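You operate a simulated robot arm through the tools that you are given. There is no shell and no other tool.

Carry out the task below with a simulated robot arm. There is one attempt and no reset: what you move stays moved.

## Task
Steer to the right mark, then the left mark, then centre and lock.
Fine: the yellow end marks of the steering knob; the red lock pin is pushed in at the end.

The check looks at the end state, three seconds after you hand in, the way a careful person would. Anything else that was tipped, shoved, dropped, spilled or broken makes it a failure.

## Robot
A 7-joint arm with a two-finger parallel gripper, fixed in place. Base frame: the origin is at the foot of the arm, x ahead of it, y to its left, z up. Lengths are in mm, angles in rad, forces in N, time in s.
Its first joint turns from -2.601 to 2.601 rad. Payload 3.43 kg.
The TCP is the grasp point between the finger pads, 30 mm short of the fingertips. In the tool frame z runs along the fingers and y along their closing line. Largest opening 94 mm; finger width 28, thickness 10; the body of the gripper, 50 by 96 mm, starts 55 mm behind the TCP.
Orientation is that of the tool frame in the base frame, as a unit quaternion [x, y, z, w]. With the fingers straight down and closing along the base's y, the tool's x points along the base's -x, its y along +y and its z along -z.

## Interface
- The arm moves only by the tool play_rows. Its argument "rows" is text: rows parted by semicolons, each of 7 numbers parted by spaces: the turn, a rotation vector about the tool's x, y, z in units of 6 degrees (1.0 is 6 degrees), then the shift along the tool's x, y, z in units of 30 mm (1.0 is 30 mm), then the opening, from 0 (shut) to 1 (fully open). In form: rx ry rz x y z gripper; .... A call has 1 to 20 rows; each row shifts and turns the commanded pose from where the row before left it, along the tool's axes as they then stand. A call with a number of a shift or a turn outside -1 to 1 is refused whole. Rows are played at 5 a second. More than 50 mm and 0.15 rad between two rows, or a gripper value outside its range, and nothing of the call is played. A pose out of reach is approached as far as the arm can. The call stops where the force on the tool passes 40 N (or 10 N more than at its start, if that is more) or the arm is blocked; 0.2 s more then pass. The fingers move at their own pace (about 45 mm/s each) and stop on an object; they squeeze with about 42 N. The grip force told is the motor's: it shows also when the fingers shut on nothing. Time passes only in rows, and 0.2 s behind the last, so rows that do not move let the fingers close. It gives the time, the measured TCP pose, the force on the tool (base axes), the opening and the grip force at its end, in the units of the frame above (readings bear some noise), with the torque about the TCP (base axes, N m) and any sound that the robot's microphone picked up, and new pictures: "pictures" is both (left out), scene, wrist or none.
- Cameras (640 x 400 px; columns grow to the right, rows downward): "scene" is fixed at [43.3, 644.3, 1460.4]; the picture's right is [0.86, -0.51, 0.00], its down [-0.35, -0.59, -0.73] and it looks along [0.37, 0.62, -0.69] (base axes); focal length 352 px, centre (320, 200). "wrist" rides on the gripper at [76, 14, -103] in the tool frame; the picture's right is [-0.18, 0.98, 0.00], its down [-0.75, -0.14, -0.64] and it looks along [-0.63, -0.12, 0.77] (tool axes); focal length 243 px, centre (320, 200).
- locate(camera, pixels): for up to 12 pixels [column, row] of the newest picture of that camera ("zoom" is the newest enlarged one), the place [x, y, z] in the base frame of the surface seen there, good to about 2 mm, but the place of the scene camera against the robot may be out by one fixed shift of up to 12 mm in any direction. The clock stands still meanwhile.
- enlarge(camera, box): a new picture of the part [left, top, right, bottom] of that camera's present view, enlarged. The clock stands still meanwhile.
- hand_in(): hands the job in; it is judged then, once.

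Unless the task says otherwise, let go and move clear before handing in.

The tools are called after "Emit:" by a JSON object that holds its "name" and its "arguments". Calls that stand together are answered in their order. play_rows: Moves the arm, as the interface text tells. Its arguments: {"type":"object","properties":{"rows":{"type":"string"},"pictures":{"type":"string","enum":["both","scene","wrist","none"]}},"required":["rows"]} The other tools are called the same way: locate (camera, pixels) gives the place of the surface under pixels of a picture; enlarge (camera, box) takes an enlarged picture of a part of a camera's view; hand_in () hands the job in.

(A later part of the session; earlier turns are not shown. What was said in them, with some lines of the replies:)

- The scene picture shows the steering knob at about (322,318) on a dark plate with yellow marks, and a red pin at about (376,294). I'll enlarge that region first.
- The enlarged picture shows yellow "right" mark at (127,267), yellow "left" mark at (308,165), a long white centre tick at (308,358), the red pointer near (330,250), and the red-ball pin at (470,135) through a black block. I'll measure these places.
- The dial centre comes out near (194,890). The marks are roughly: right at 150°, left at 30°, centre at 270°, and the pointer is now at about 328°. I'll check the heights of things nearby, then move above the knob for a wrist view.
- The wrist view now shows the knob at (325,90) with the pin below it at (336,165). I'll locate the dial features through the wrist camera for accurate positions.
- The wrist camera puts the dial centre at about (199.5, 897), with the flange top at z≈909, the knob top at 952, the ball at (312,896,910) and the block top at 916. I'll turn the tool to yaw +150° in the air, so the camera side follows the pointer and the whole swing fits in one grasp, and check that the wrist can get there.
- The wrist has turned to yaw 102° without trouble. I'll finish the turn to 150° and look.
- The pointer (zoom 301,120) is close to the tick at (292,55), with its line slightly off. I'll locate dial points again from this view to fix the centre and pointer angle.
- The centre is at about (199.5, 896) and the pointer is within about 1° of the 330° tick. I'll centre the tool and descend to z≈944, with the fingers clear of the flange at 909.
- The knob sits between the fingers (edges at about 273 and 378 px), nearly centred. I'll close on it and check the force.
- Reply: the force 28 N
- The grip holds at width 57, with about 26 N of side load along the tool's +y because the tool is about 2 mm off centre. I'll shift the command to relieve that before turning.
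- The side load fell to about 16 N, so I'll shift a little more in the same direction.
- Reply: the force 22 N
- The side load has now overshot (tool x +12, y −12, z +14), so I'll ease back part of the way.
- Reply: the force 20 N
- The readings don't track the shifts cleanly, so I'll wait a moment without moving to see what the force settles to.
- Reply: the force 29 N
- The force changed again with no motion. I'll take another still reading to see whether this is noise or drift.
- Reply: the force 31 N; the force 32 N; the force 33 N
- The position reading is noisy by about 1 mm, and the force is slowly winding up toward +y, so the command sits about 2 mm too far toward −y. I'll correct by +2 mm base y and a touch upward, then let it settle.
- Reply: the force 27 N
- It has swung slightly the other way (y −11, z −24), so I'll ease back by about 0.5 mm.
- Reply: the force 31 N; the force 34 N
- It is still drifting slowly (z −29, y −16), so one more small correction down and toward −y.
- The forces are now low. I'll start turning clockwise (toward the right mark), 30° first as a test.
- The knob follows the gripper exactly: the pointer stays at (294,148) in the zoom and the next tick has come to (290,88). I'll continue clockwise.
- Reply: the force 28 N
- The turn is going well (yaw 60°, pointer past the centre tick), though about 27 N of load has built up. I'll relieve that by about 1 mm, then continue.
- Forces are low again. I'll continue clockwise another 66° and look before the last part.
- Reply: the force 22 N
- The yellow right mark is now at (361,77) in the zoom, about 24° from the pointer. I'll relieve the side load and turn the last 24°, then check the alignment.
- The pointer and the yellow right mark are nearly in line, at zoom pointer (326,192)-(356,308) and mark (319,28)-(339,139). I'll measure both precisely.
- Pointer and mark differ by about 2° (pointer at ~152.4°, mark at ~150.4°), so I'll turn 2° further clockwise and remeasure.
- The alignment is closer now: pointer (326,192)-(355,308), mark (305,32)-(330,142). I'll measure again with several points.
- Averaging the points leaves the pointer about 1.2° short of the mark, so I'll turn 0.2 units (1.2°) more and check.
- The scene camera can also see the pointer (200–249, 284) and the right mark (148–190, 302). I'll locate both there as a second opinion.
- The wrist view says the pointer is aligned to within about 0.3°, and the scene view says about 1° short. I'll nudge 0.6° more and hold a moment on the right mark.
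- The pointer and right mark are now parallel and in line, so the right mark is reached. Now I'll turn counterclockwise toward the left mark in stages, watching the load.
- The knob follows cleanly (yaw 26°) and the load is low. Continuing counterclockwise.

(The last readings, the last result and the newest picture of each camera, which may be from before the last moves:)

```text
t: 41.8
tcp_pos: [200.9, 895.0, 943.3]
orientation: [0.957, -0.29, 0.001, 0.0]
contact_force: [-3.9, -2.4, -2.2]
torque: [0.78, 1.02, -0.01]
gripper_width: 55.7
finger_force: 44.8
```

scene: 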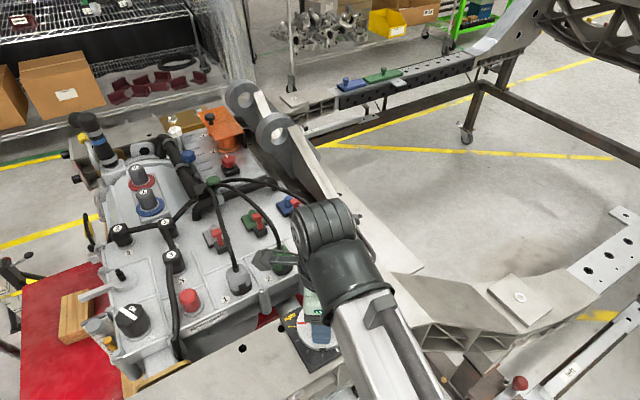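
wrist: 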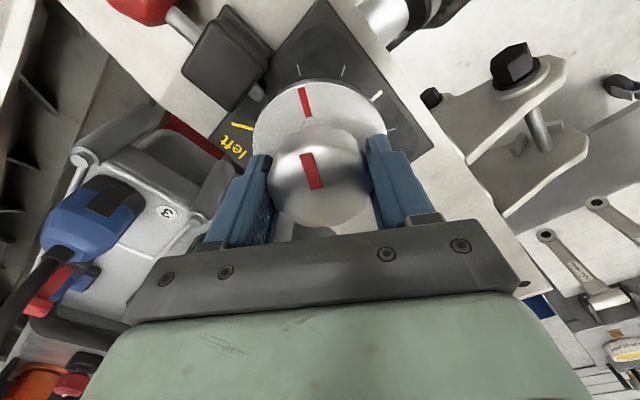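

Yaw is 146° and loads are low, with the left mark at wrist (240,125). I'll turn 54° more, then check before the final few degrees.

Emit:
{"name": "play_rows", "arguments": {"rows": "0 0 -1 0 0 0 0; 0 0 -1 0 0 0 0; 0 0 -1 0 0 0 0; 0 0 -1 0 0 0 0; 0 0 -1 0 0 0 0; 0 0 -1 0 0 0 0; 0 0 -1 0 0 0 0; 0 0 -1 0 0 0 0; 0 0 -1 0 0 0 0; 0 0 0 0 0 0 0; 0 0 0 0 0 0 0", "pictures": "wrist"}}

Emit:
{"name": "enlarge", "arguments": {"camera": "wrist", "box": [220, 40, 380, 140]}}

```text
t: 44.2
tcp_pos: [200.5, 895.8, 943.0]
orientation: [0.984, 0.176, -0.001, 0.0]
contact_force: [-6.2, 7.4, 11.2]
torque: [-0.43, 0.35, 0.08]
gripper_width: 55.8
finger_force: 44.9
```

wrist: 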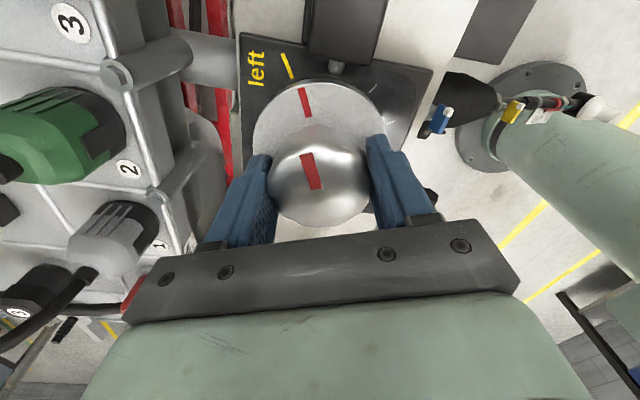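

```text
4.00 times, centred on (300, 90) of wrist
```

zoom: 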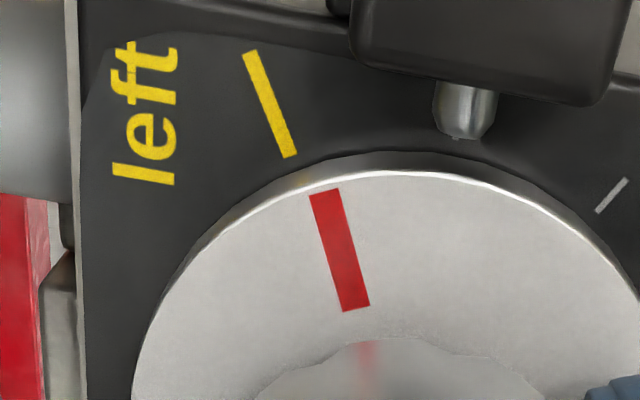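

About 6° remains to the left mark (zoom mark (247,53)-(290,157), pointer (325,190)-(356,310)). I'll turn one more row.

Emit:
{"name": "play_rows", "arguments": {"rows": "0 0 -1 0 0 -0.008 0; 0 0 0 0 0 0 0; 0 0 0 0 0 0 0; 0 0 0 0 0 0 0", "pictures": "both"}}

Emit:
{"name": "enlarge", "arguments": {"camera": "wrist", "box": [220, 40, 380, 140]}}

Emit:
{"name": "locate", "arguments": {"camera": "zoom", "pixels": [[327, 195], [332, 215], [337, 235], [342, 255], [347, 275], [352, 295]]}}

```text
t: 45.2
tcp_pos: [200.0, 895.4, 944.8]
orientation: [0.974, 0.226, 0.0, 0.0]
contact_force: [-5.1, 4.8, 12.5]
torque: [0.23, 0.4, 0.03]
gripper_width: 55.8
finger_force: 44.7
```

scene: 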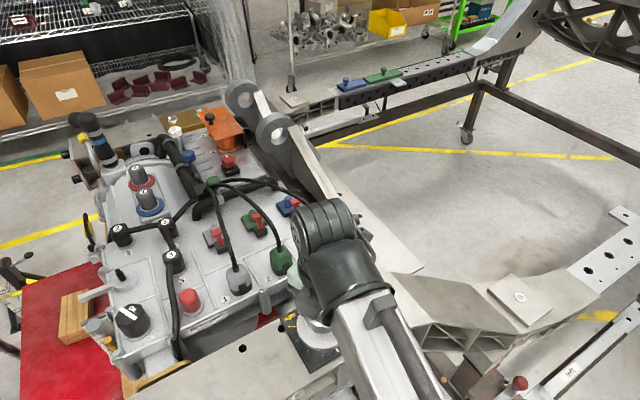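
wrist: 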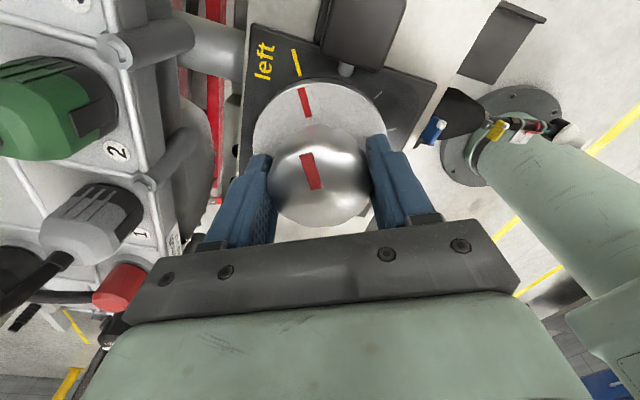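

```text
4.00 times, centred on (300, 90) of wrist
```

zoom: 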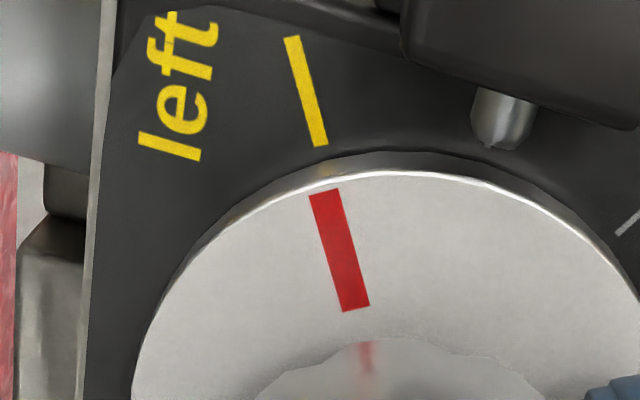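

```text
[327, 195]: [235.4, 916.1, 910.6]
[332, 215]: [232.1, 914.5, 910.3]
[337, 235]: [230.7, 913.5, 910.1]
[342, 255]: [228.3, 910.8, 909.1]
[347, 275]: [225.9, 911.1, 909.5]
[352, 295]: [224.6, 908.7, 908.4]
```

The view matches the one at the right mark: yellow (292,36)-(321,146) is parallel and in line with the red pointer, and the yaw difference is 239.9°. I'll nudge 0.4° and hold on the left mark.

Emit:
{"name": "play_rows", "arguments": {"rows": "0 0 -0.07 0 0 -0.005 0; 0 0 0 0 0 0 0; 0 0 0 0 0 0 0; 0 0 0 0 0 0 0; 0 0 0 0 0 0 0", "pictures": "wrist"}}

Emit:
{"name": "enlarge", "arguments": {"camera": "wrist", "box": [220, 40, 380, 140]}}

Emit:
{"name": "locate", "arguments": {"camera": "zoom", "pixels": [[327, 195], [332, 215], [337, 235], [342, 255], [347, 275], [352, 295], [296, 40], [300, 58], [305, 78], [310, 98], [315, 118], [321, 140]]}}

```text
t: 46.4
tcp_pos: [200.0, 895.8, 944.1]
orientation: [0.973, 0.229, -0.001, -0.001]
contact_force: [-5.5, 11.1, 9.0]
torque: [-0.11, -0.25, -0.01]
gripper_width: 56.0
finger_force: 45.4
```

wrist: 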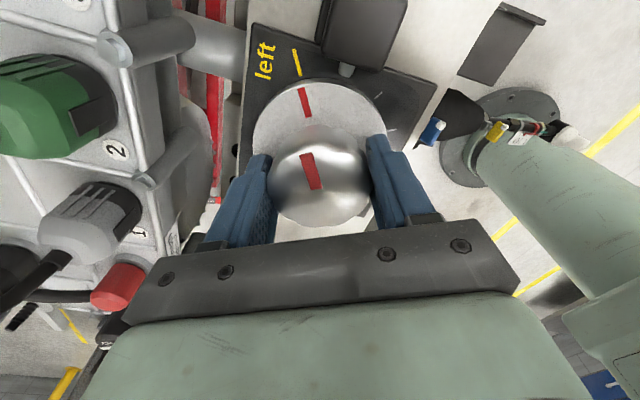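

```text
4.00 times, centred on (300, 90) of wrist
```

zoom: 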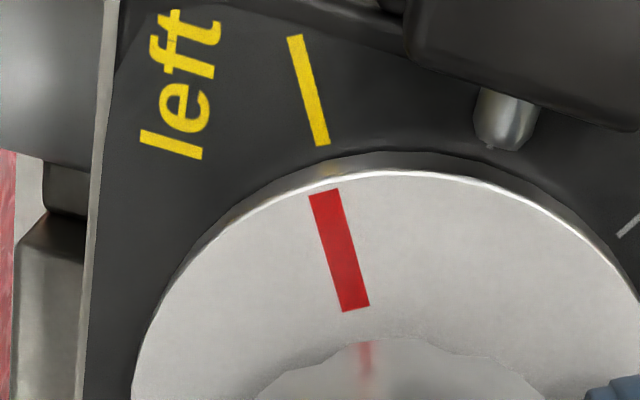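

```text
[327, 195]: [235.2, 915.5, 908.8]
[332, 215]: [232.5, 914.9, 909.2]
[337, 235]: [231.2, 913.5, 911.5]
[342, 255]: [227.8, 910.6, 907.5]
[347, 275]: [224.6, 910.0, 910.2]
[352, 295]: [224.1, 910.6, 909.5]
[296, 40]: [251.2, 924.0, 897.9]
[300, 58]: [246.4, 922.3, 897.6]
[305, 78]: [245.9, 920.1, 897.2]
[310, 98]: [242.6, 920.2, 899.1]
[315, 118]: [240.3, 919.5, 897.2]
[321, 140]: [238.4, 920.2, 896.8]
```

The left mark is reached: the line from pointer to mark measures 29.8°, against a nominal 30°. Now I'll turn back clockwise 120° to centre, in stages.

Emit:
{"name": "play_rows", "arguments": {"rows": "0 0 1 0 0 0 0; 0 0 1 0 0 0 0; 0 0 1 0 0 0 0; 0 0 1 0 0 0 0; 0 0 1 0 0 0 0; 0 0 1 0 0 0 0; 0 0 1 0 0 0 0; 0 0 1 0 0 0 0; 0 0 1 0 0 0 0; 0 0 1 0 0 0 0; 0 0 0 0 0 0 0", "pictures": "none"}}

```text
t: 48.8
tcp_pos: [199.5, 894.0, 943.8]
orientation: [0.958, -0.288, -0.001, 0.0]
contact_force: [-10.9, 14.1, 12.6]
torque: [-0.2, -0.35, -0.09]
gripper_width: 56.1
finger_force: 45.2
```

Yaw is 146.5° with modest load. I'll make a tiny relief shift and continue to just before centre.

Emit:
{"name": "play_rows", "arguments": {"rows": "0 0 1 -0.025 -0.007 -0.008 0; 0 0 1 0 0 0 0; 0 0 1 0 0 0 0; 0 0 1 0 0 0 0; 0 0 1 0 0 0 0; 0 0 1 0 0 0 0; 0 0 1 0 0 0 0; 0 0 1 0 0 0 0; 0 0 1 0 0 0 0; 0 0 1 0 0 0 0; 0 0 0 0 0 0 0; 0 0 0 0 0 0 0; 0 0 0 0 0 0 0", "pictures": "both"}}

Emit:
{"name": "enlarge", "arguments": {"camera": "wrist", "box": [220, 40, 380, 140]}}

Emit:
{"name": "locate", "arguments": {"camera": "zoom", "pixels": [[327, 195], [332, 215], [337, 235], [342, 255], [347, 275], [352, 295]]}}

```text
t: 51.6
tcp_pos: [199.9, 895.2, 943.5]
orientation: [-0.686, 0.728, -0.001, -0.001]
contact_force: [3.3, -4.2, -7.2]
torque: [-1.28, -0.04, -0.08]
gripper_width: 55.7
finger_force: 44.9
```

scene: 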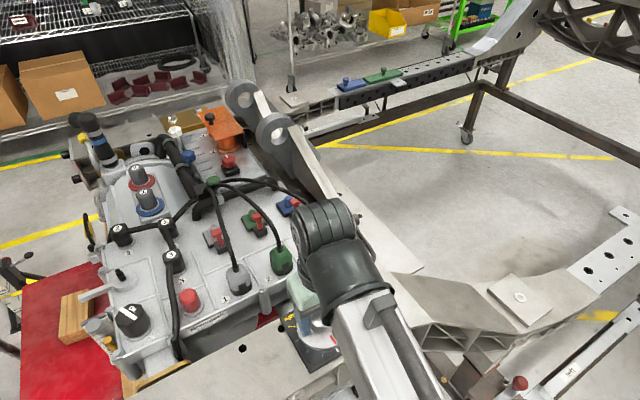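
wrist: 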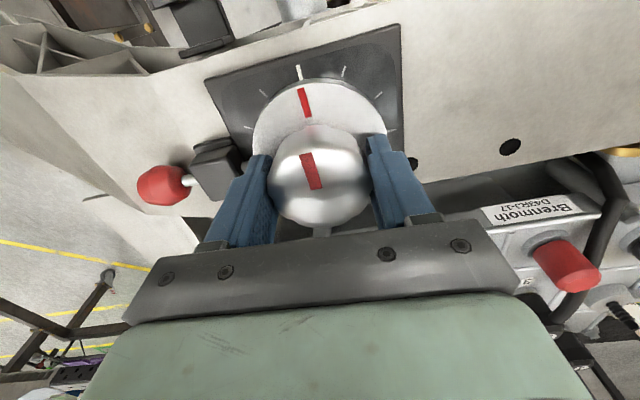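

```text
4.00 times, centred on (300, 90) of wrist
```

zoom: 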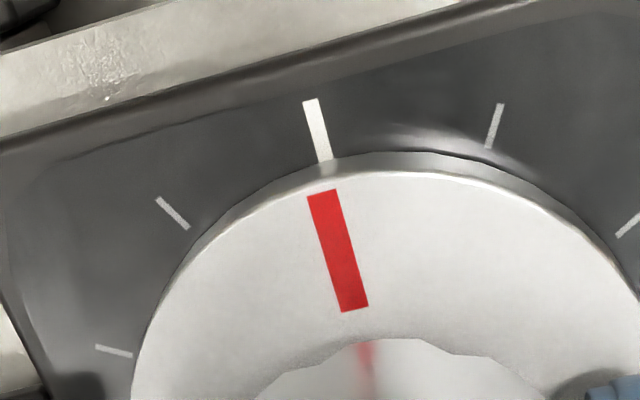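

```text
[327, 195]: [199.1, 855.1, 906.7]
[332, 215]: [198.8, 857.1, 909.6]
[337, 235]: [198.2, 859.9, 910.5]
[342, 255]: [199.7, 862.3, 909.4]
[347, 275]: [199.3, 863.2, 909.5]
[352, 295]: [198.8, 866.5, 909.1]
```

The pointer lines up with the long white centre tick (zoom (311,100)-(326,160)), just as it did at both yellow marks, and the yaw is 86.6° (the midpoint is 86.5°). I'll measure the tick too.

Emit:
{"name": "locate", "arguments": {"camera": "zoom", "pixels": [[312, 104], [314, 112], [316, 122], [318, 130], [321, 140], [324, 152], [172, 212], [495, 125], [114, 351], [630, 226], [325, 190], [355, 306]]}}

Emit:
{"name": "enlarge", "arguments": {"camera": "scene", "box": [270, 280, 390, 355]}}

```text
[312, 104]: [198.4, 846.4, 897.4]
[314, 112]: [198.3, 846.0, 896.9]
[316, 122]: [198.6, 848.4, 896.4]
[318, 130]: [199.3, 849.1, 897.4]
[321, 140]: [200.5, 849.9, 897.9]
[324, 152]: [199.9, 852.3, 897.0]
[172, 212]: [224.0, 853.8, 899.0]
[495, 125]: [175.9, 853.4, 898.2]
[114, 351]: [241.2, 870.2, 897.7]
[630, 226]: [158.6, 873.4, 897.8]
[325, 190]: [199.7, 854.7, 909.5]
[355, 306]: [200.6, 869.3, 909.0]
```

```text
5.33 times, centred on (330, 318) of scene
```

zoom: 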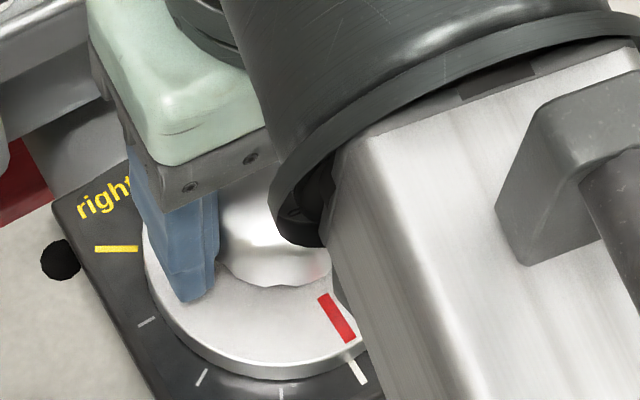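

The pointer and tick are both at x≈199.2, so the knob is centred. Residual force is small, so I'll open the fingers gently and check the knob stays put.

Emit:
{"name": "play_rows", "arguments": {"rows": "0 0 0 0 0 0 0.64; 0 0 0 0 0 0 0.7; 0 0 0 0 0 0 0.72; 0 0 0 0 0 0 0.72", "pictures": "wrist"}}

Emit:
{"name": "enlarge", "arguments": {"camera": "wrist", "box": [220, 40, 380, 140]}}

```text
t: 52.6
tcp_pos: [199.9, 894.7, 943.1]
orientation: [-0.686, 0.728, 0.0, -0.001]
contact_force: [-0.2, -0.4, -0.3]
torque: [-0.02, -0.02, 0.03]
gripper_width: 67.8
finger_force: 0.0
```

wrist: 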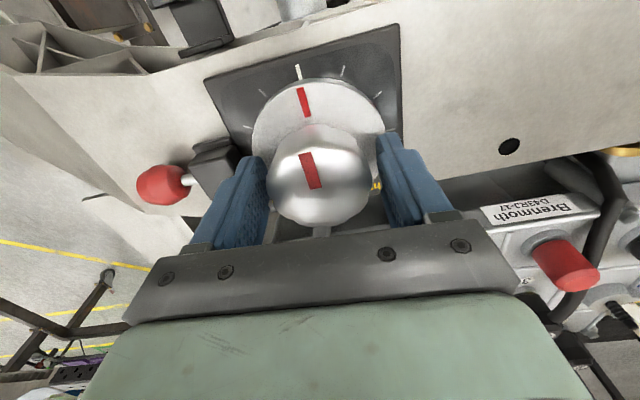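

```text
4.00 times, centred on (300, 90) of wrist
```

zoom: 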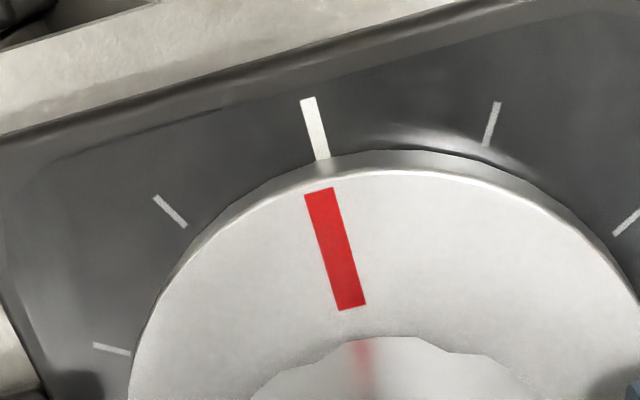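

The knob stayed on centre after release. I'll raise the tool 150 mm, square the yaw to 90°, close the fingers, and look at the pin area.

Emit:
{"name": "play_rows", "arguments": {"rows": "0 0 0 0 0 -0.5 0.72; 0 0 0 0 0 -0.8 0.72; 0 0 0 0 0 -1 0.72; 0 0 0 0 0 -1 0.72; 0 0 0 0 0 -1 0.72; 0 0 -0.58 0 -0.8 0 0.4; 0 0 0 0 -1 0 0; 0 0 0 0 -1 0 0; 0 0 0 0 -1 0 0; 0 0 0 0 -1 0 0; 0 0 0 0 0 0 0; 0 0 0 0 0 0 0", "pictures": "both"}}

Emit:
{"name": "enlarge", "arguments": {"camera": "scene", "box": [270, 260, 430, 360]}}

```text
t: 55.2
tcp_pos: [344.0, 895.0, 1073.9]
orientation: [0.708, -0.706, 0.0, -0.001]
contact_force: [-0.6, 0.5, 0.4]
torque: [-0.01, 0.0, -0.03]
gripper_width: 0.0
finger_force: 33.3
```

scene: 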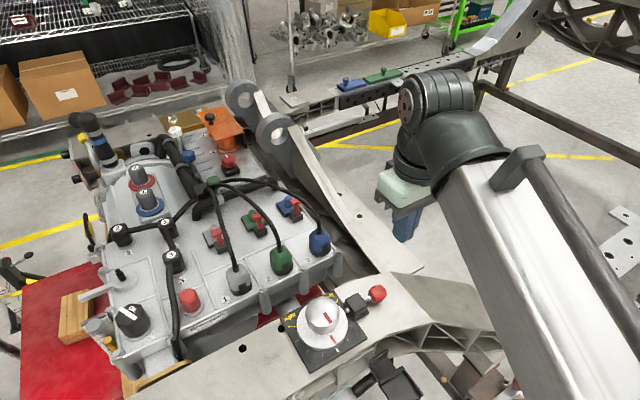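
wrist: 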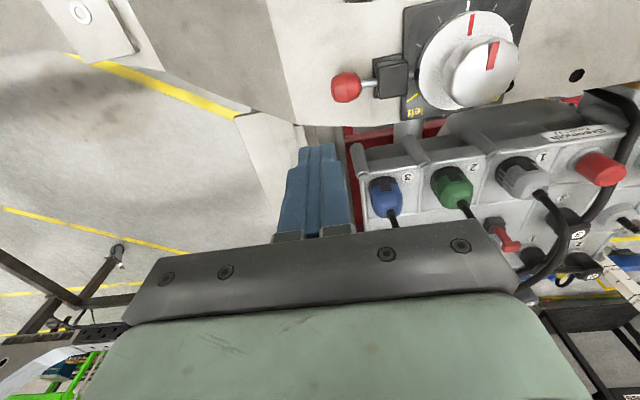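

```text
4.00 times, centred on (350, 310) of scene
```

zoom: 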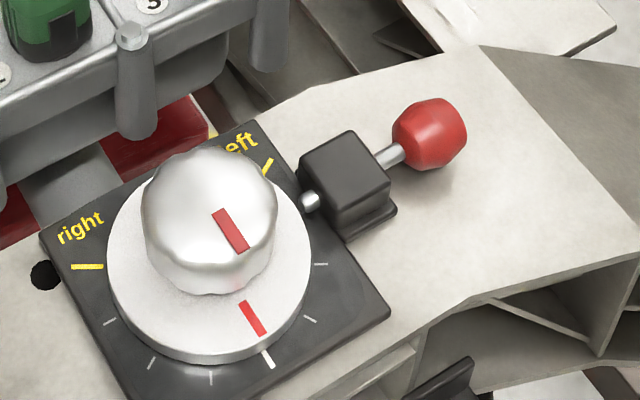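

Both views show the pointer on the centre tick and the ball now clear to approach. I'll locate the ball, the pin and the surface around it through the wrist camera.

Emit:
{"name": "enlarge", "arguments": {"camera": "wrist", "box": [280, 20, 480, 145]}}

```text
3.20 times, centred on (380, 82) of wrist
```

zoom: 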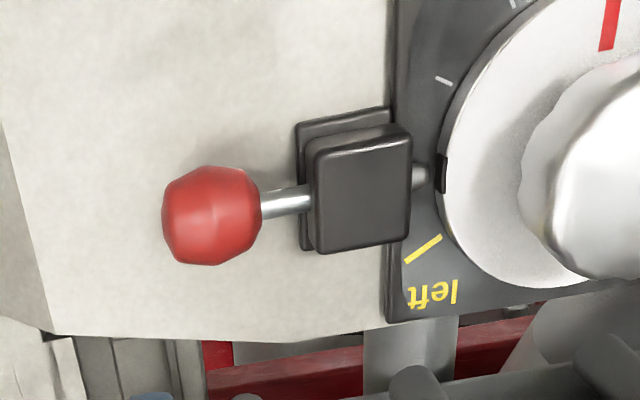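

A black slot in the flange rim at (442,173) lines up with the pin tip at (421,178), which confirms the lock position. Locating these points now.

Emit:
{"name": "locate", "arguments": {"camera": "zoom", "pixels": [[165, 222], [258, 208], [210, 170], [215, 262], [210, 215], [285, 203], [318, 200], [405, 190], [421, 178], [442, 170], [100, 210], [130, 290]]}}

Emit:
{"name": "locate", "arguments": {"camera": "zoom", "pixels": [[30, 180], [60, 320], [20, 280], [230, 120], [230, 300], [442, 158], [442, 190], [180, 215], [240, 215], [360, 150], [360, 240], [120, 150]]}}

```text
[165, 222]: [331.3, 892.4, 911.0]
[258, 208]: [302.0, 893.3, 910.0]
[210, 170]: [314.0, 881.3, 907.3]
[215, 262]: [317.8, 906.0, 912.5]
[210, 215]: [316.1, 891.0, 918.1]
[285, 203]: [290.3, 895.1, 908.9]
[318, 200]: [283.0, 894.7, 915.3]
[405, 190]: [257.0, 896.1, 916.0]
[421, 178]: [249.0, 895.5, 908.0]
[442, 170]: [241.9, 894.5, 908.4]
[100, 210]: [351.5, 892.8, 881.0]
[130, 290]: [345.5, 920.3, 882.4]
```

```text
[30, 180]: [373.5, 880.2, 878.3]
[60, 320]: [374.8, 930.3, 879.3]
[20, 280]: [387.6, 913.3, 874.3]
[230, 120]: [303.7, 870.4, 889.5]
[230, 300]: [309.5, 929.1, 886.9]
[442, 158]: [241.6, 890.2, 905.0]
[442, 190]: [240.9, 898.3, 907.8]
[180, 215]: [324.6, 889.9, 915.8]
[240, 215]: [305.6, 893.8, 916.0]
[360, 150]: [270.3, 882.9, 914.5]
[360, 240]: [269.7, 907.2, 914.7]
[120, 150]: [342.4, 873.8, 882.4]
```

The ball spans x 301–331, y 881–907, with its axis at z≈905; the beam below it is at 882–889. I'll shift to x≈352 and descend to z≈924 (fingertips ≈894), behind the ball.

Emit:
{"name": "play_rows", "arguments": {"rows": "0 0 0 0.03 -0.28 0 0; 0 0 0 0 0 0.8 0; 0 0 0 0 0 0.8 0; 0 0 0 0 0 0.8 0; 0 0 0 0 0 0.8 0; 0 0 0 0 0 0.8 0; 0 0 0 0 0 0.6 0; 0 0 0 0 0 0.4 0; 0 0 0 0 0 0 0", "pictures": "both"}}

Emit:
{"name": "enlarge", "arguments": {"camera": "wrist", "box": [240, 20, 480, 170]}}

```text
t: 57.2
tcp_pos: [352.4, 893.5, 923.3]
orientation: [0.708, -0.706, 0.0, 0.0]
contact_force: [1.3, 0.9, 0.5]
torque: [0.0, 0.0, -0.01]
gripper_width: 0.2
finger_force: 33.7
```

scene: 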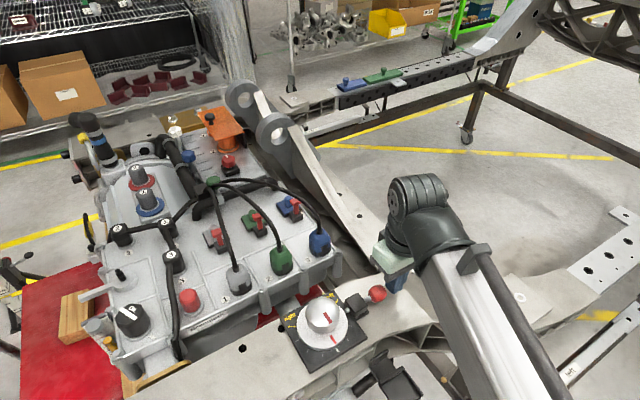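
wrist: 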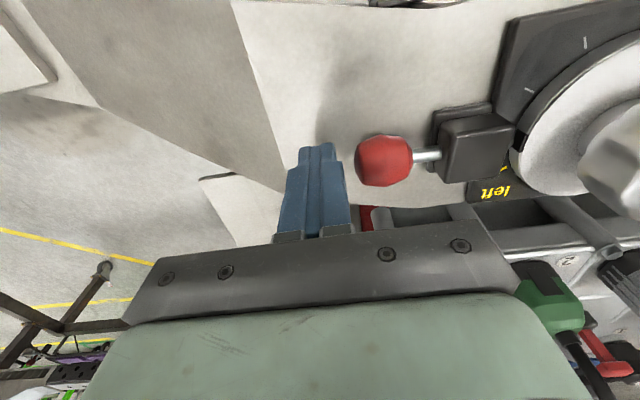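

```text
2.67 times, centred on (360, 95) of wrist
```

zoom: 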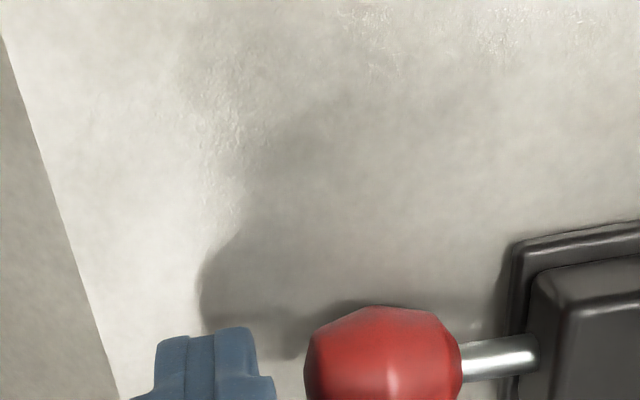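

The fingertips are beside the ball at the right height, with about 10 mm of gap. I'll push slowly toward −x (tool +y).

Emit:
{"name": "play_rows", "arguments": {"rows": "0 0 0 0 0.15 0 0; 0 0 0 0 0.1 0 0; 0 0 0 0 0.1 0 0; 0 0 0 0 0.1 0 0; 0 0 0 0 0.1 0 0; 0 0 0 0 0 0 0", "pictures": "wrist"}}

```text
t: 58.6
tcp_pos: [335.5, 892.3, 924.3]
orientation: [0.708, -0.706, 0.0, 0.0]
contact_force: [2.5, 0.0, -0.5]
torque: [0.01, -0.08, 0.0]
gripper_width: 0.0
finger_force: 33.6
```

wrist: 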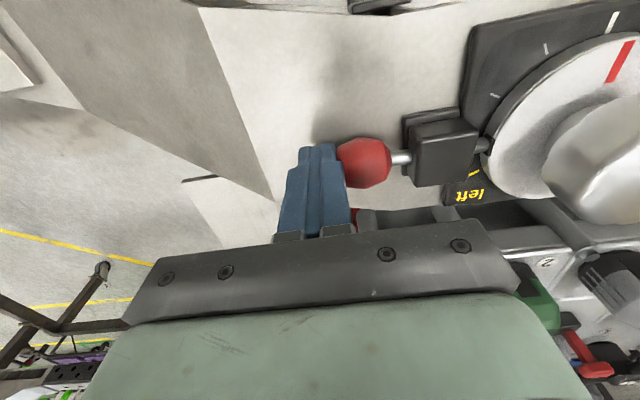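

The finger has made contact and the pin is starting to move (force about 2.5 N). I'll continue pushing in small steps.

Emit:
{"name": "play_rows", "arguments": {"rows": "0 0 0 0 0.08 0 0; 0 0 0 0 0.08 0 0; 0 0 0 0 0.08 0 0; 0 0 0 0 0.08 0 0; 0 0 0 0 0.08 0 0; 0 0 0 0 0 0 0", "pictures": "wrist"}}

Emit:
{"name": "enlarge", "arguments": {"camera": "wrist", "box": [300, 60, 560, 222]}}

```text
t: 60.0
tcp_pos: [325.1, 892.0, 922.3]
orientation: [0.707, -0.707, 0.001, 0.0]
contact_force: [17.0, 1.7, 1.2]
torque: [0.05, -0.31, -0.03]
gripper_width: 0.0
finger_force: 33.0
```

wrist: 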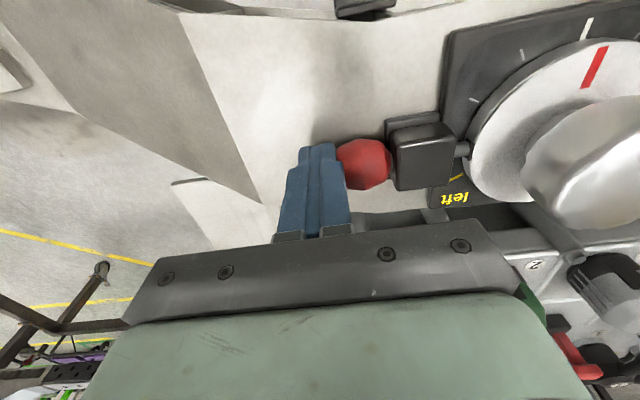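

```text
2.46 times, centred on (430, 141) of wrist
```

zoom: 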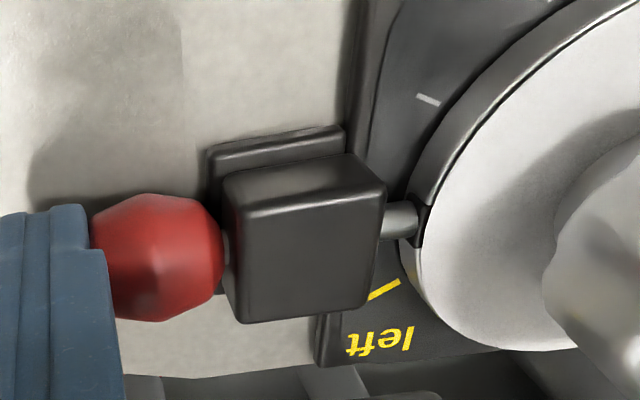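

The pin tip is entering the rim slot (zoom (415,220)) and the ball is close to the block, with force at 17 N. I'll push a bit further to be sure it seats.

Emit:
{"name": "play_rows", "arguments": {"rows": "0 0 0 0 0.05 0 0; 0 0 0 0 0.05 0 0; 0 0 0 0 0 0 0; 0 0 0 0 0 0 0", "pictures": "wrist"}}

Emit:
{"name": "enlarge", "arguments": {"camera": "wrist", "box": [300, 60, 560, 222]}}

```text
t: 61.0
tcp_pos: [324.2, 893.7, 922.5]
orientation: [-0.707, 0.707, -0.004, 0.002]
contact_force: [37.8, 1.5, 0.8]
torque: [0.01, -0.71, -0.13]
gripper_width: 0.0
finger_force: 33.4
```

wrist: 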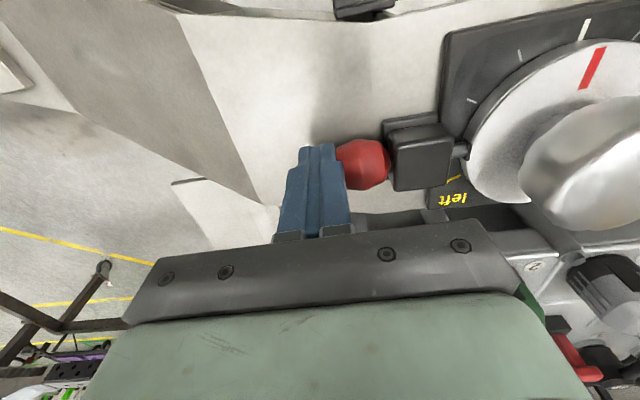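

```text
2.46 times, centred on (430, 141) of wrist
```

zoom: 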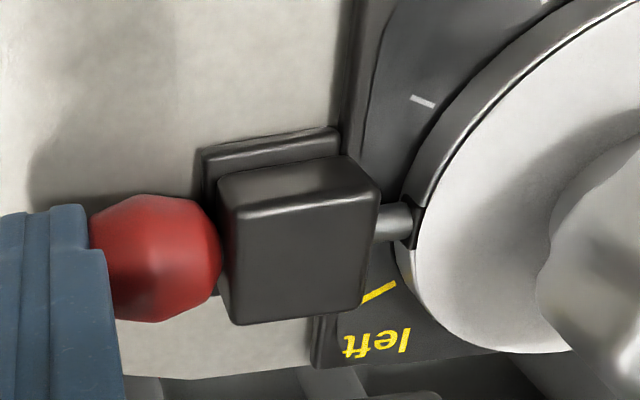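

Force rose to 38 N with no further travel and the ball is against the block, so the pin is seated with its tip in the slot. I'll back off toward +x and check that it stays in.

Emit:
{"name": "play_rows", "arguments": {"rows": "0 0 0 0 -0.15 0 0; 0 0 0 0 -0.3 0 0; 0 0 0 0 -0.5 0 0; 0 0 0 0 -0.5 0 0; 0 0 0 0 0 0 0; 0 0 0 0 0 0 0", "pictures": "both"}}

Emit:
{"name": "enlarge", "arguments": {"camera": "wrist", "box": [340, 20, 600, 182]}}

Emit:
{"name": "enlarge", "arguments": {"camera": "scene", "box": [270, 260, 430, 360]}}

```text
t: 62.4
tcp_pos: [363.9, 892.9, 923.1]
orientation: [0.708, -0.707, 0.001, 0.0]
contact_force: [0.5, -0.3, -0.2]
torque: [0.01, 0.01, 0.03]
gripper_width: 0.2
finger_force: 33.6
```

scene: 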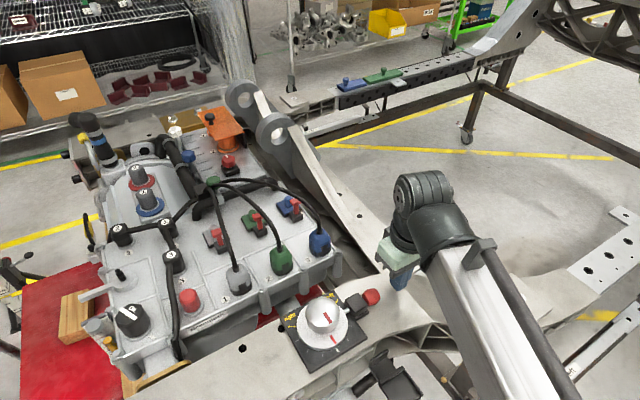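
wrist: 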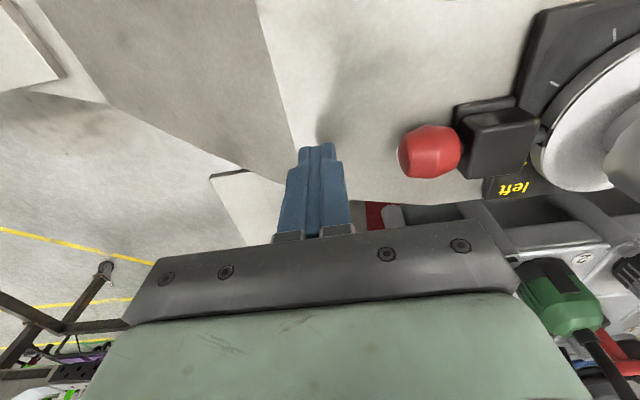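

```text
2.46 times, centred on (470, 101) of wrist
```

zoom: 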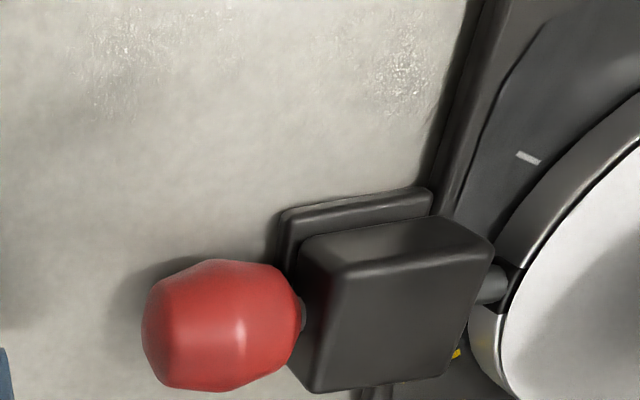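

```text
4.00 times, centred on (350, 310) of scene
```

zoom: 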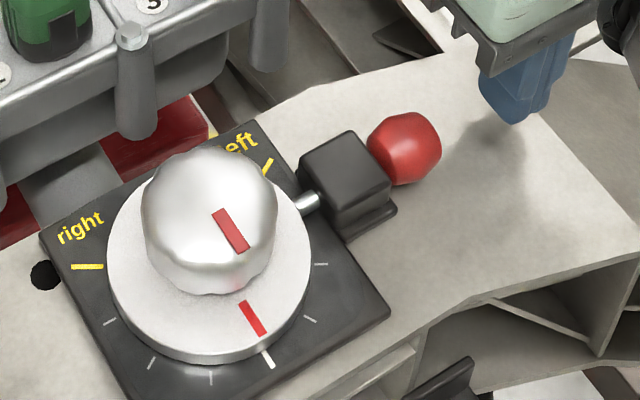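

The pin stayed in: the ball is next to the block and the tip spans into the rim slot. I'll raise clear and take a closer look from the same vantage as before to confirm full insertion.

Emit:
{"name": "play_rows", "arguments": {"rows": "0 0 0 0 0 -0.6 0; 0 0 0 0 0 -1 0; 0 0 0 0 0 -1 0; 0 0 0 0 0 -1 0; 0 0 0 0 0 -1 0; 0 0 0 0 0 -0.5 0; 0 0 0 0 0.65 0 0; 0 0 0 0 0 0 0; 0 0 0 0 0 0 0", "pictures": "both"}}

Emit:
{"name": "enlarge", "arguments": {"camera": "wrist", "box": [300, 30, 460, 130]}}

Emit:
{"name": "locate", "arguments": {"camera": "zoom", "pixels": [[200, 190], [260, 190], [300, 190], [370, 190], [430, 180]]}}

```text
t: 64.4
tcp_pos: [344.4, 893.4, 1075.3]
orientation: [-0.707, 0.707, 0.0, 0.0]
contact_force: [0.3, 0.3, 0.3]
torque: [0.01, -0.02, 0.04]
gripper_width: 0.0
finger_force: 32.7
```

scene: 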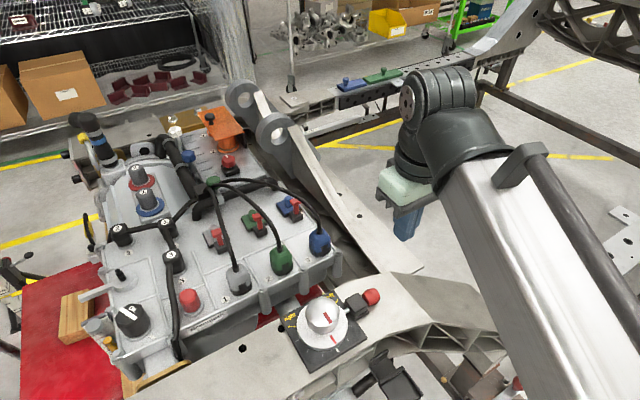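
wrist: 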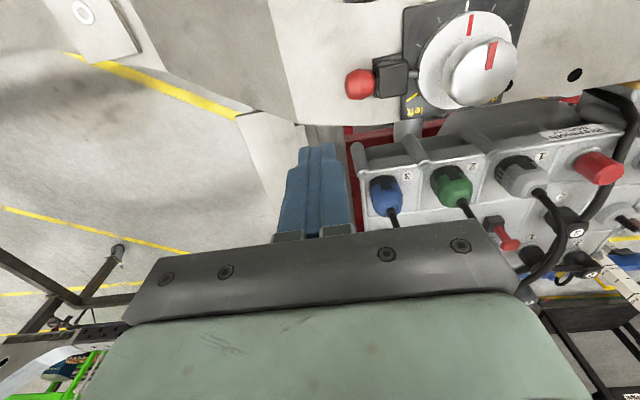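

```text
4.00 times, centred on (380, 80) of wrist
```

zoom: 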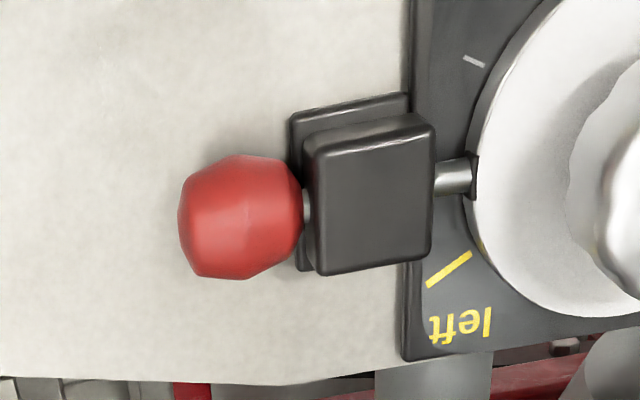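

```text
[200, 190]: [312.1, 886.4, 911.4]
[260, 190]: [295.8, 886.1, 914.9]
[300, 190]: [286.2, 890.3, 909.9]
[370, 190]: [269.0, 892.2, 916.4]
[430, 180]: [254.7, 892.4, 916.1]
```

There is still a sliver of rod (about 2 mm) between ball and block at zoom (307,205). I'll measure the ball ends and the tip region more closely to judge whether the pin is at the end of its travel.

Emit:
{"name": "locate", "arguments": {"camera": "zoom", "pixels": [[182, 218], [184, 235], [302, 205], [300, 195], [298, 220], [307, 205], [314, 205], [437, 180], [455, 177], [470, 175], [240, 158], [245, 276]]}}

Emit:
{"name": "enlarge", "arguments": {"camera": "wrist", "box": [364, 55, 428, 95]}}

Emit:
{"name": "enlarge", "arguments": {"camera": "scene", "box": [330, 275, 394, 315]}}

```text
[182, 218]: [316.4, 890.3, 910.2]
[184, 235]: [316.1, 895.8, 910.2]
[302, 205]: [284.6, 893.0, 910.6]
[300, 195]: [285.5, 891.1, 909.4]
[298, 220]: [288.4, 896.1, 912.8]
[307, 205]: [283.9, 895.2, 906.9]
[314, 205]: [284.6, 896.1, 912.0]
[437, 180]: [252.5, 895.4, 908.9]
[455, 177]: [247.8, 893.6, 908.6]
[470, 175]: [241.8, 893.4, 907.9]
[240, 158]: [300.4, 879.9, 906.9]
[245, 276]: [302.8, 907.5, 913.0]
```

```text
10.00 times, centred on (396, 75) of wrist
```

zoom: 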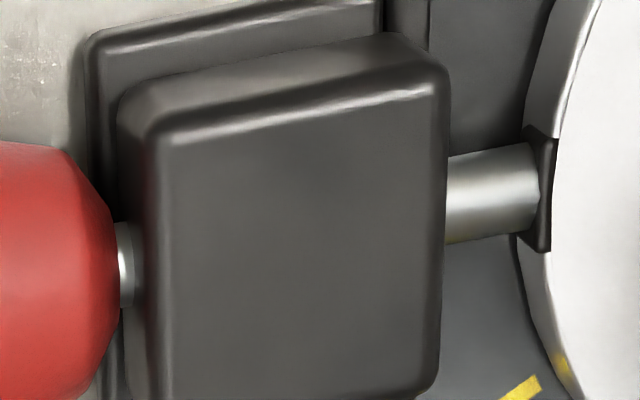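

```text
10.00 times, centred on (362, 295) of scene
```

zoom: 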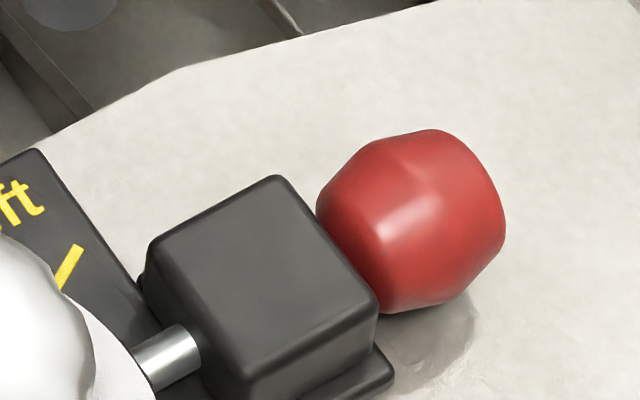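

The pin has travelled about 15 mm and its tip meets the rim slot. To be certain it is at the end of travel, I'll go back down and press it once more while watching force against position.

Emit:
{"name": "play_rows", "arguments": {"rows": "0 0 0 0 0 0.8 0; 0 0 0 0 0 0.8 0; 0 0 0 0 0 0.8 0; 0 0 0 0 0 0.8 0; 0 0 0 0 0 0.8 0; 0 0 0 0 0 0.6 0; 0 0 0 0 0 0.45 0; 0 0 0 0 0.2 0 0; 0 0 0 0 0.2 0 0; 0 0 0 0 0 0 0; 0 0 0 0 0 0 0", "pictures": "wrist"}}

Emit:
{"name": "enlarge", "arguments": {"camera": "wrist", "box": [300, 60, 560, 222]}}

```text
t: 66.8
tcp_pos: [333.3, 892.7, 923.9]
orientation: [0.708, -0.706, 0.0, 0.0]
contact_force: [-0.5, 0.6, -0.6]
torque: [-0.01, 0.0, -0.01]
gripper_width: 0.0
finger_force: 32.8
```

wrist: 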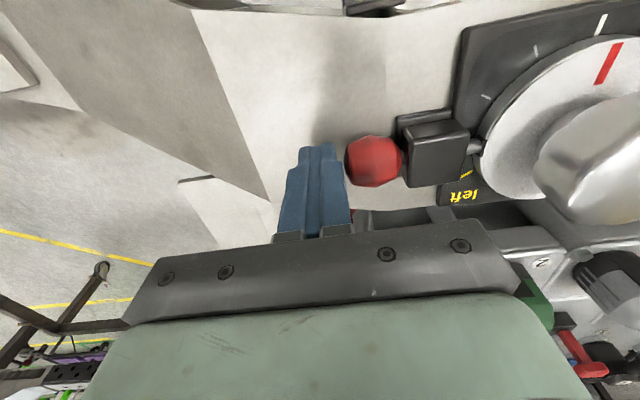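

```text
2.46 times, centred on (430, 141) of wrist
```

zoom: 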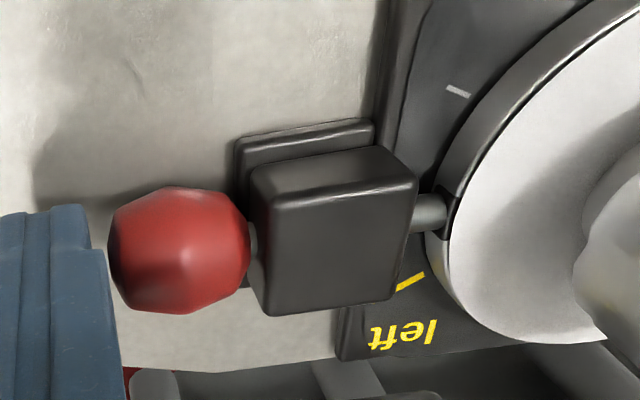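

The ball is still at its released place with a small gap to the block. I'll press again in very small steps and read force against travel.

Emit:
{"name": "play_rows", "arguments": {"rows": "0 0 0 0 0.1 0 0; 0 0 0 0 0.1 0 0; 0 0 0 0 0 0 0", "pictures": "none"}}

Emit:
{"name": "play_rows", "arguments": {"rows": "0 0 0 0 0.03 0 0; 0 0 0 0 0 0 0", "pictures": "none"}}

Emit:
{"name": "play_rows", "arguments": {"rows": "0 0 0 0 0.03 0 0; 0 0 0 0 0 0 0", "pictures": "wrist"}}

Emit:
{"name": "enlarge", "arguments": {"camera": "wrist", "box": [300, 60, 560, 222]}}

```text
t: 67.6
tcp_pos: [326.7, 893.3, 925.1]
orientation: [0.707, -0.707, 0.001, 0.0]
contact_force: [-0.1, 0.0, 0.6]
torque: [0.01, 0.0, 0.01]
gripper_width: 0.0
finger_force: 33.2
```

```text
t: 68.2
tcp_pos: [326.3, 892.4, 925.1]
orientation: [0.707, -0.707, -0.001, 0.0]
contact_force: [5.8, -0.9, -0.8]
torque: [0.03, -0.08, 0.05]
gripper_width: 0.1
finger_force: 33.6
```

```text
t: 68.8
tcp_pos: [325.3, 893.4, 924.2]
orientation: [0.707, -0.707, 0.0, -0.001]
contact_force: [10.8, 1.4, 0.0]
torque: [0.01, -0.23, 0.0]
gripper_width: 0.0
finger_force: 33.1
```

wrist: 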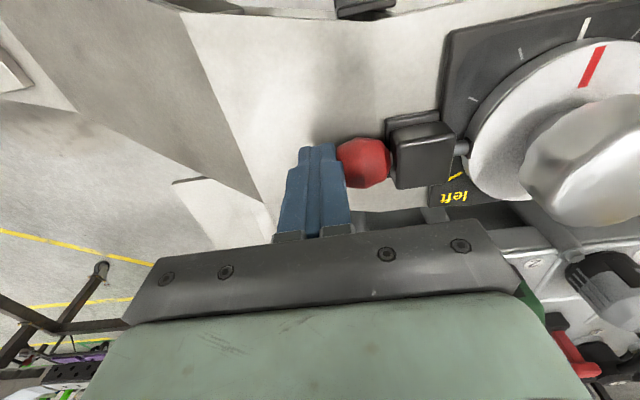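

```text
2.46 times, centred on (430, 141) of wrist
```

zoom: 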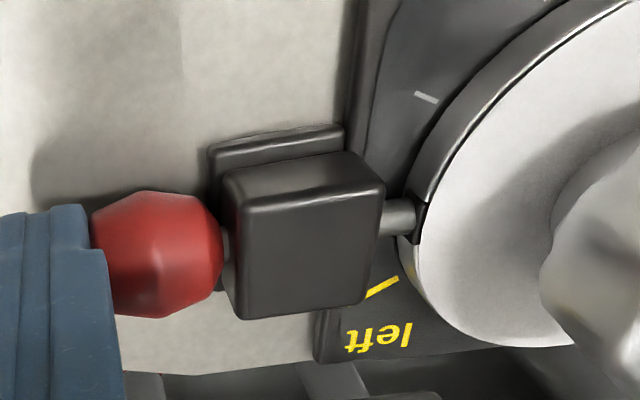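

Contact resumes at exactly the position where the pin stopped before (TCP x≈326.5), and the force climbs at the arm's own stiffness with no pin movement. The pin is at its hard end stop and has not sprung back, so I'll back off, rise and move clear.

Emit:
{"name": "play_rows", "arguments": {"rows": "0 0 0 0 -0.2 0 0; 0 0 0 0 -0.5 0 0; 0 0 0 0 -0.6 0 0; 0 0 0 0 0 -0.6 0; 0 0 0 0 0 -1 0; 0 0 0 0 0 -1 0; 0 0 0 0 0 -1 0; 0 0 0 0 0 -1 0; 0 0 0 0 0 -1 0; 0 0 0 0 -0.5 -1 0; 0 0 0 0 -0.5 -0.5 0; 0 0 0 0 0 0 0; 0 0 0 0 0 0 0", "pictures": "both"}}

Emit:
{"name": "enlarge", "arguments": {"camera": "scene", "box": [270, 260, 430, 360]}}

```text
t: 71.6
tcp_pos: [395.5, 895.7, 1137.7]
orientation: [0.708, -0.707, 0.0, 0.0]
contact_force: [-0.2, 0.5, -0.1]
torque: [-0.02, -0.02, -0.02]
gripper_width: 0.0
finger_force: 32.9
```

scene: 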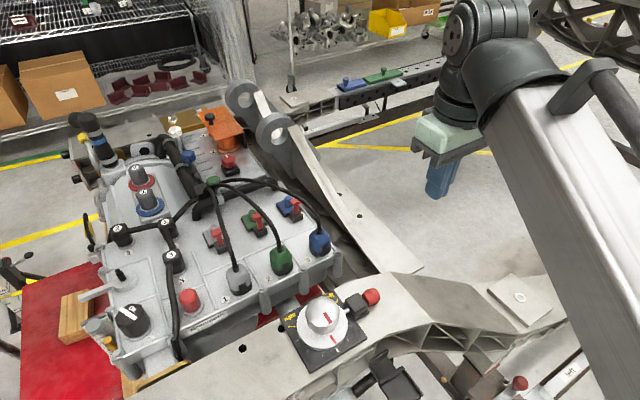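
wrist: 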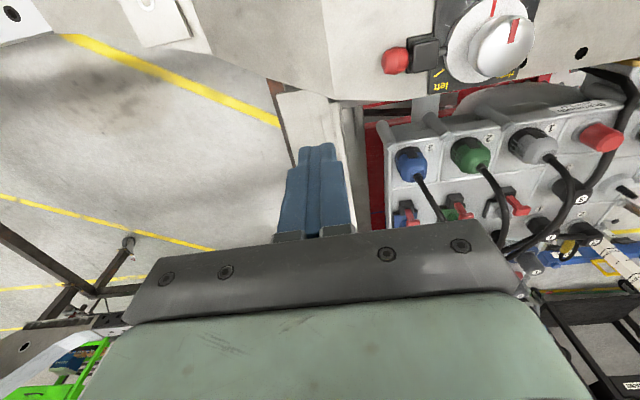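

```text
4.00 times, centred on (350, 310) of scene
```

zoom: 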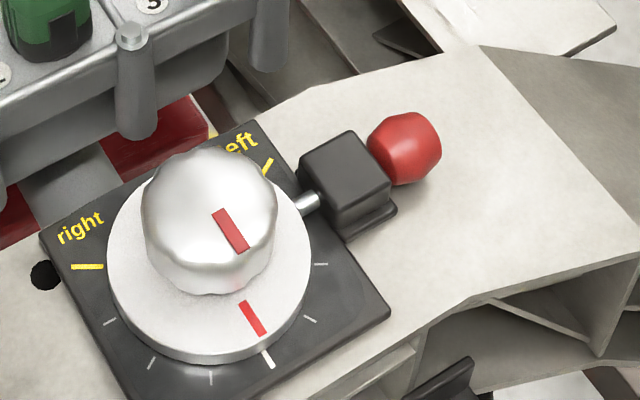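

The final view shows the red pointer (zoom 252,318) on the centre tick (268,359), the pin in the rim slot and the ball against its block. Nothing else has been disturbed and the arm is clear, so I'm handing in.

Emit:
{"name": "hand_in", "arguments": {}}

```text
The job is handed in.
```

The knob was steered to the right mark, then the left mark, then back to centre. The red lock pin is pushed in, and the job is handed in; no verdict has come back.

- **Right and left marks:** at each mark the pointer lined up to within about 1° by the camera measurements. I held it there briefly before moving on.
- **Centre:** the pointer sits on the long white tick, and it stayed there after I released the knob and after the pin went in.
- **Lock pin:** the pin moved in about 15 mm and its tip is in the slot on the dial rim. About 2 mm of rod still shows between the red ball and its block. I pressed it a second time and it did not move, so I take that as its end stop.

In the last pictures nothing else looks disturbed, and the arm is clear of the work.
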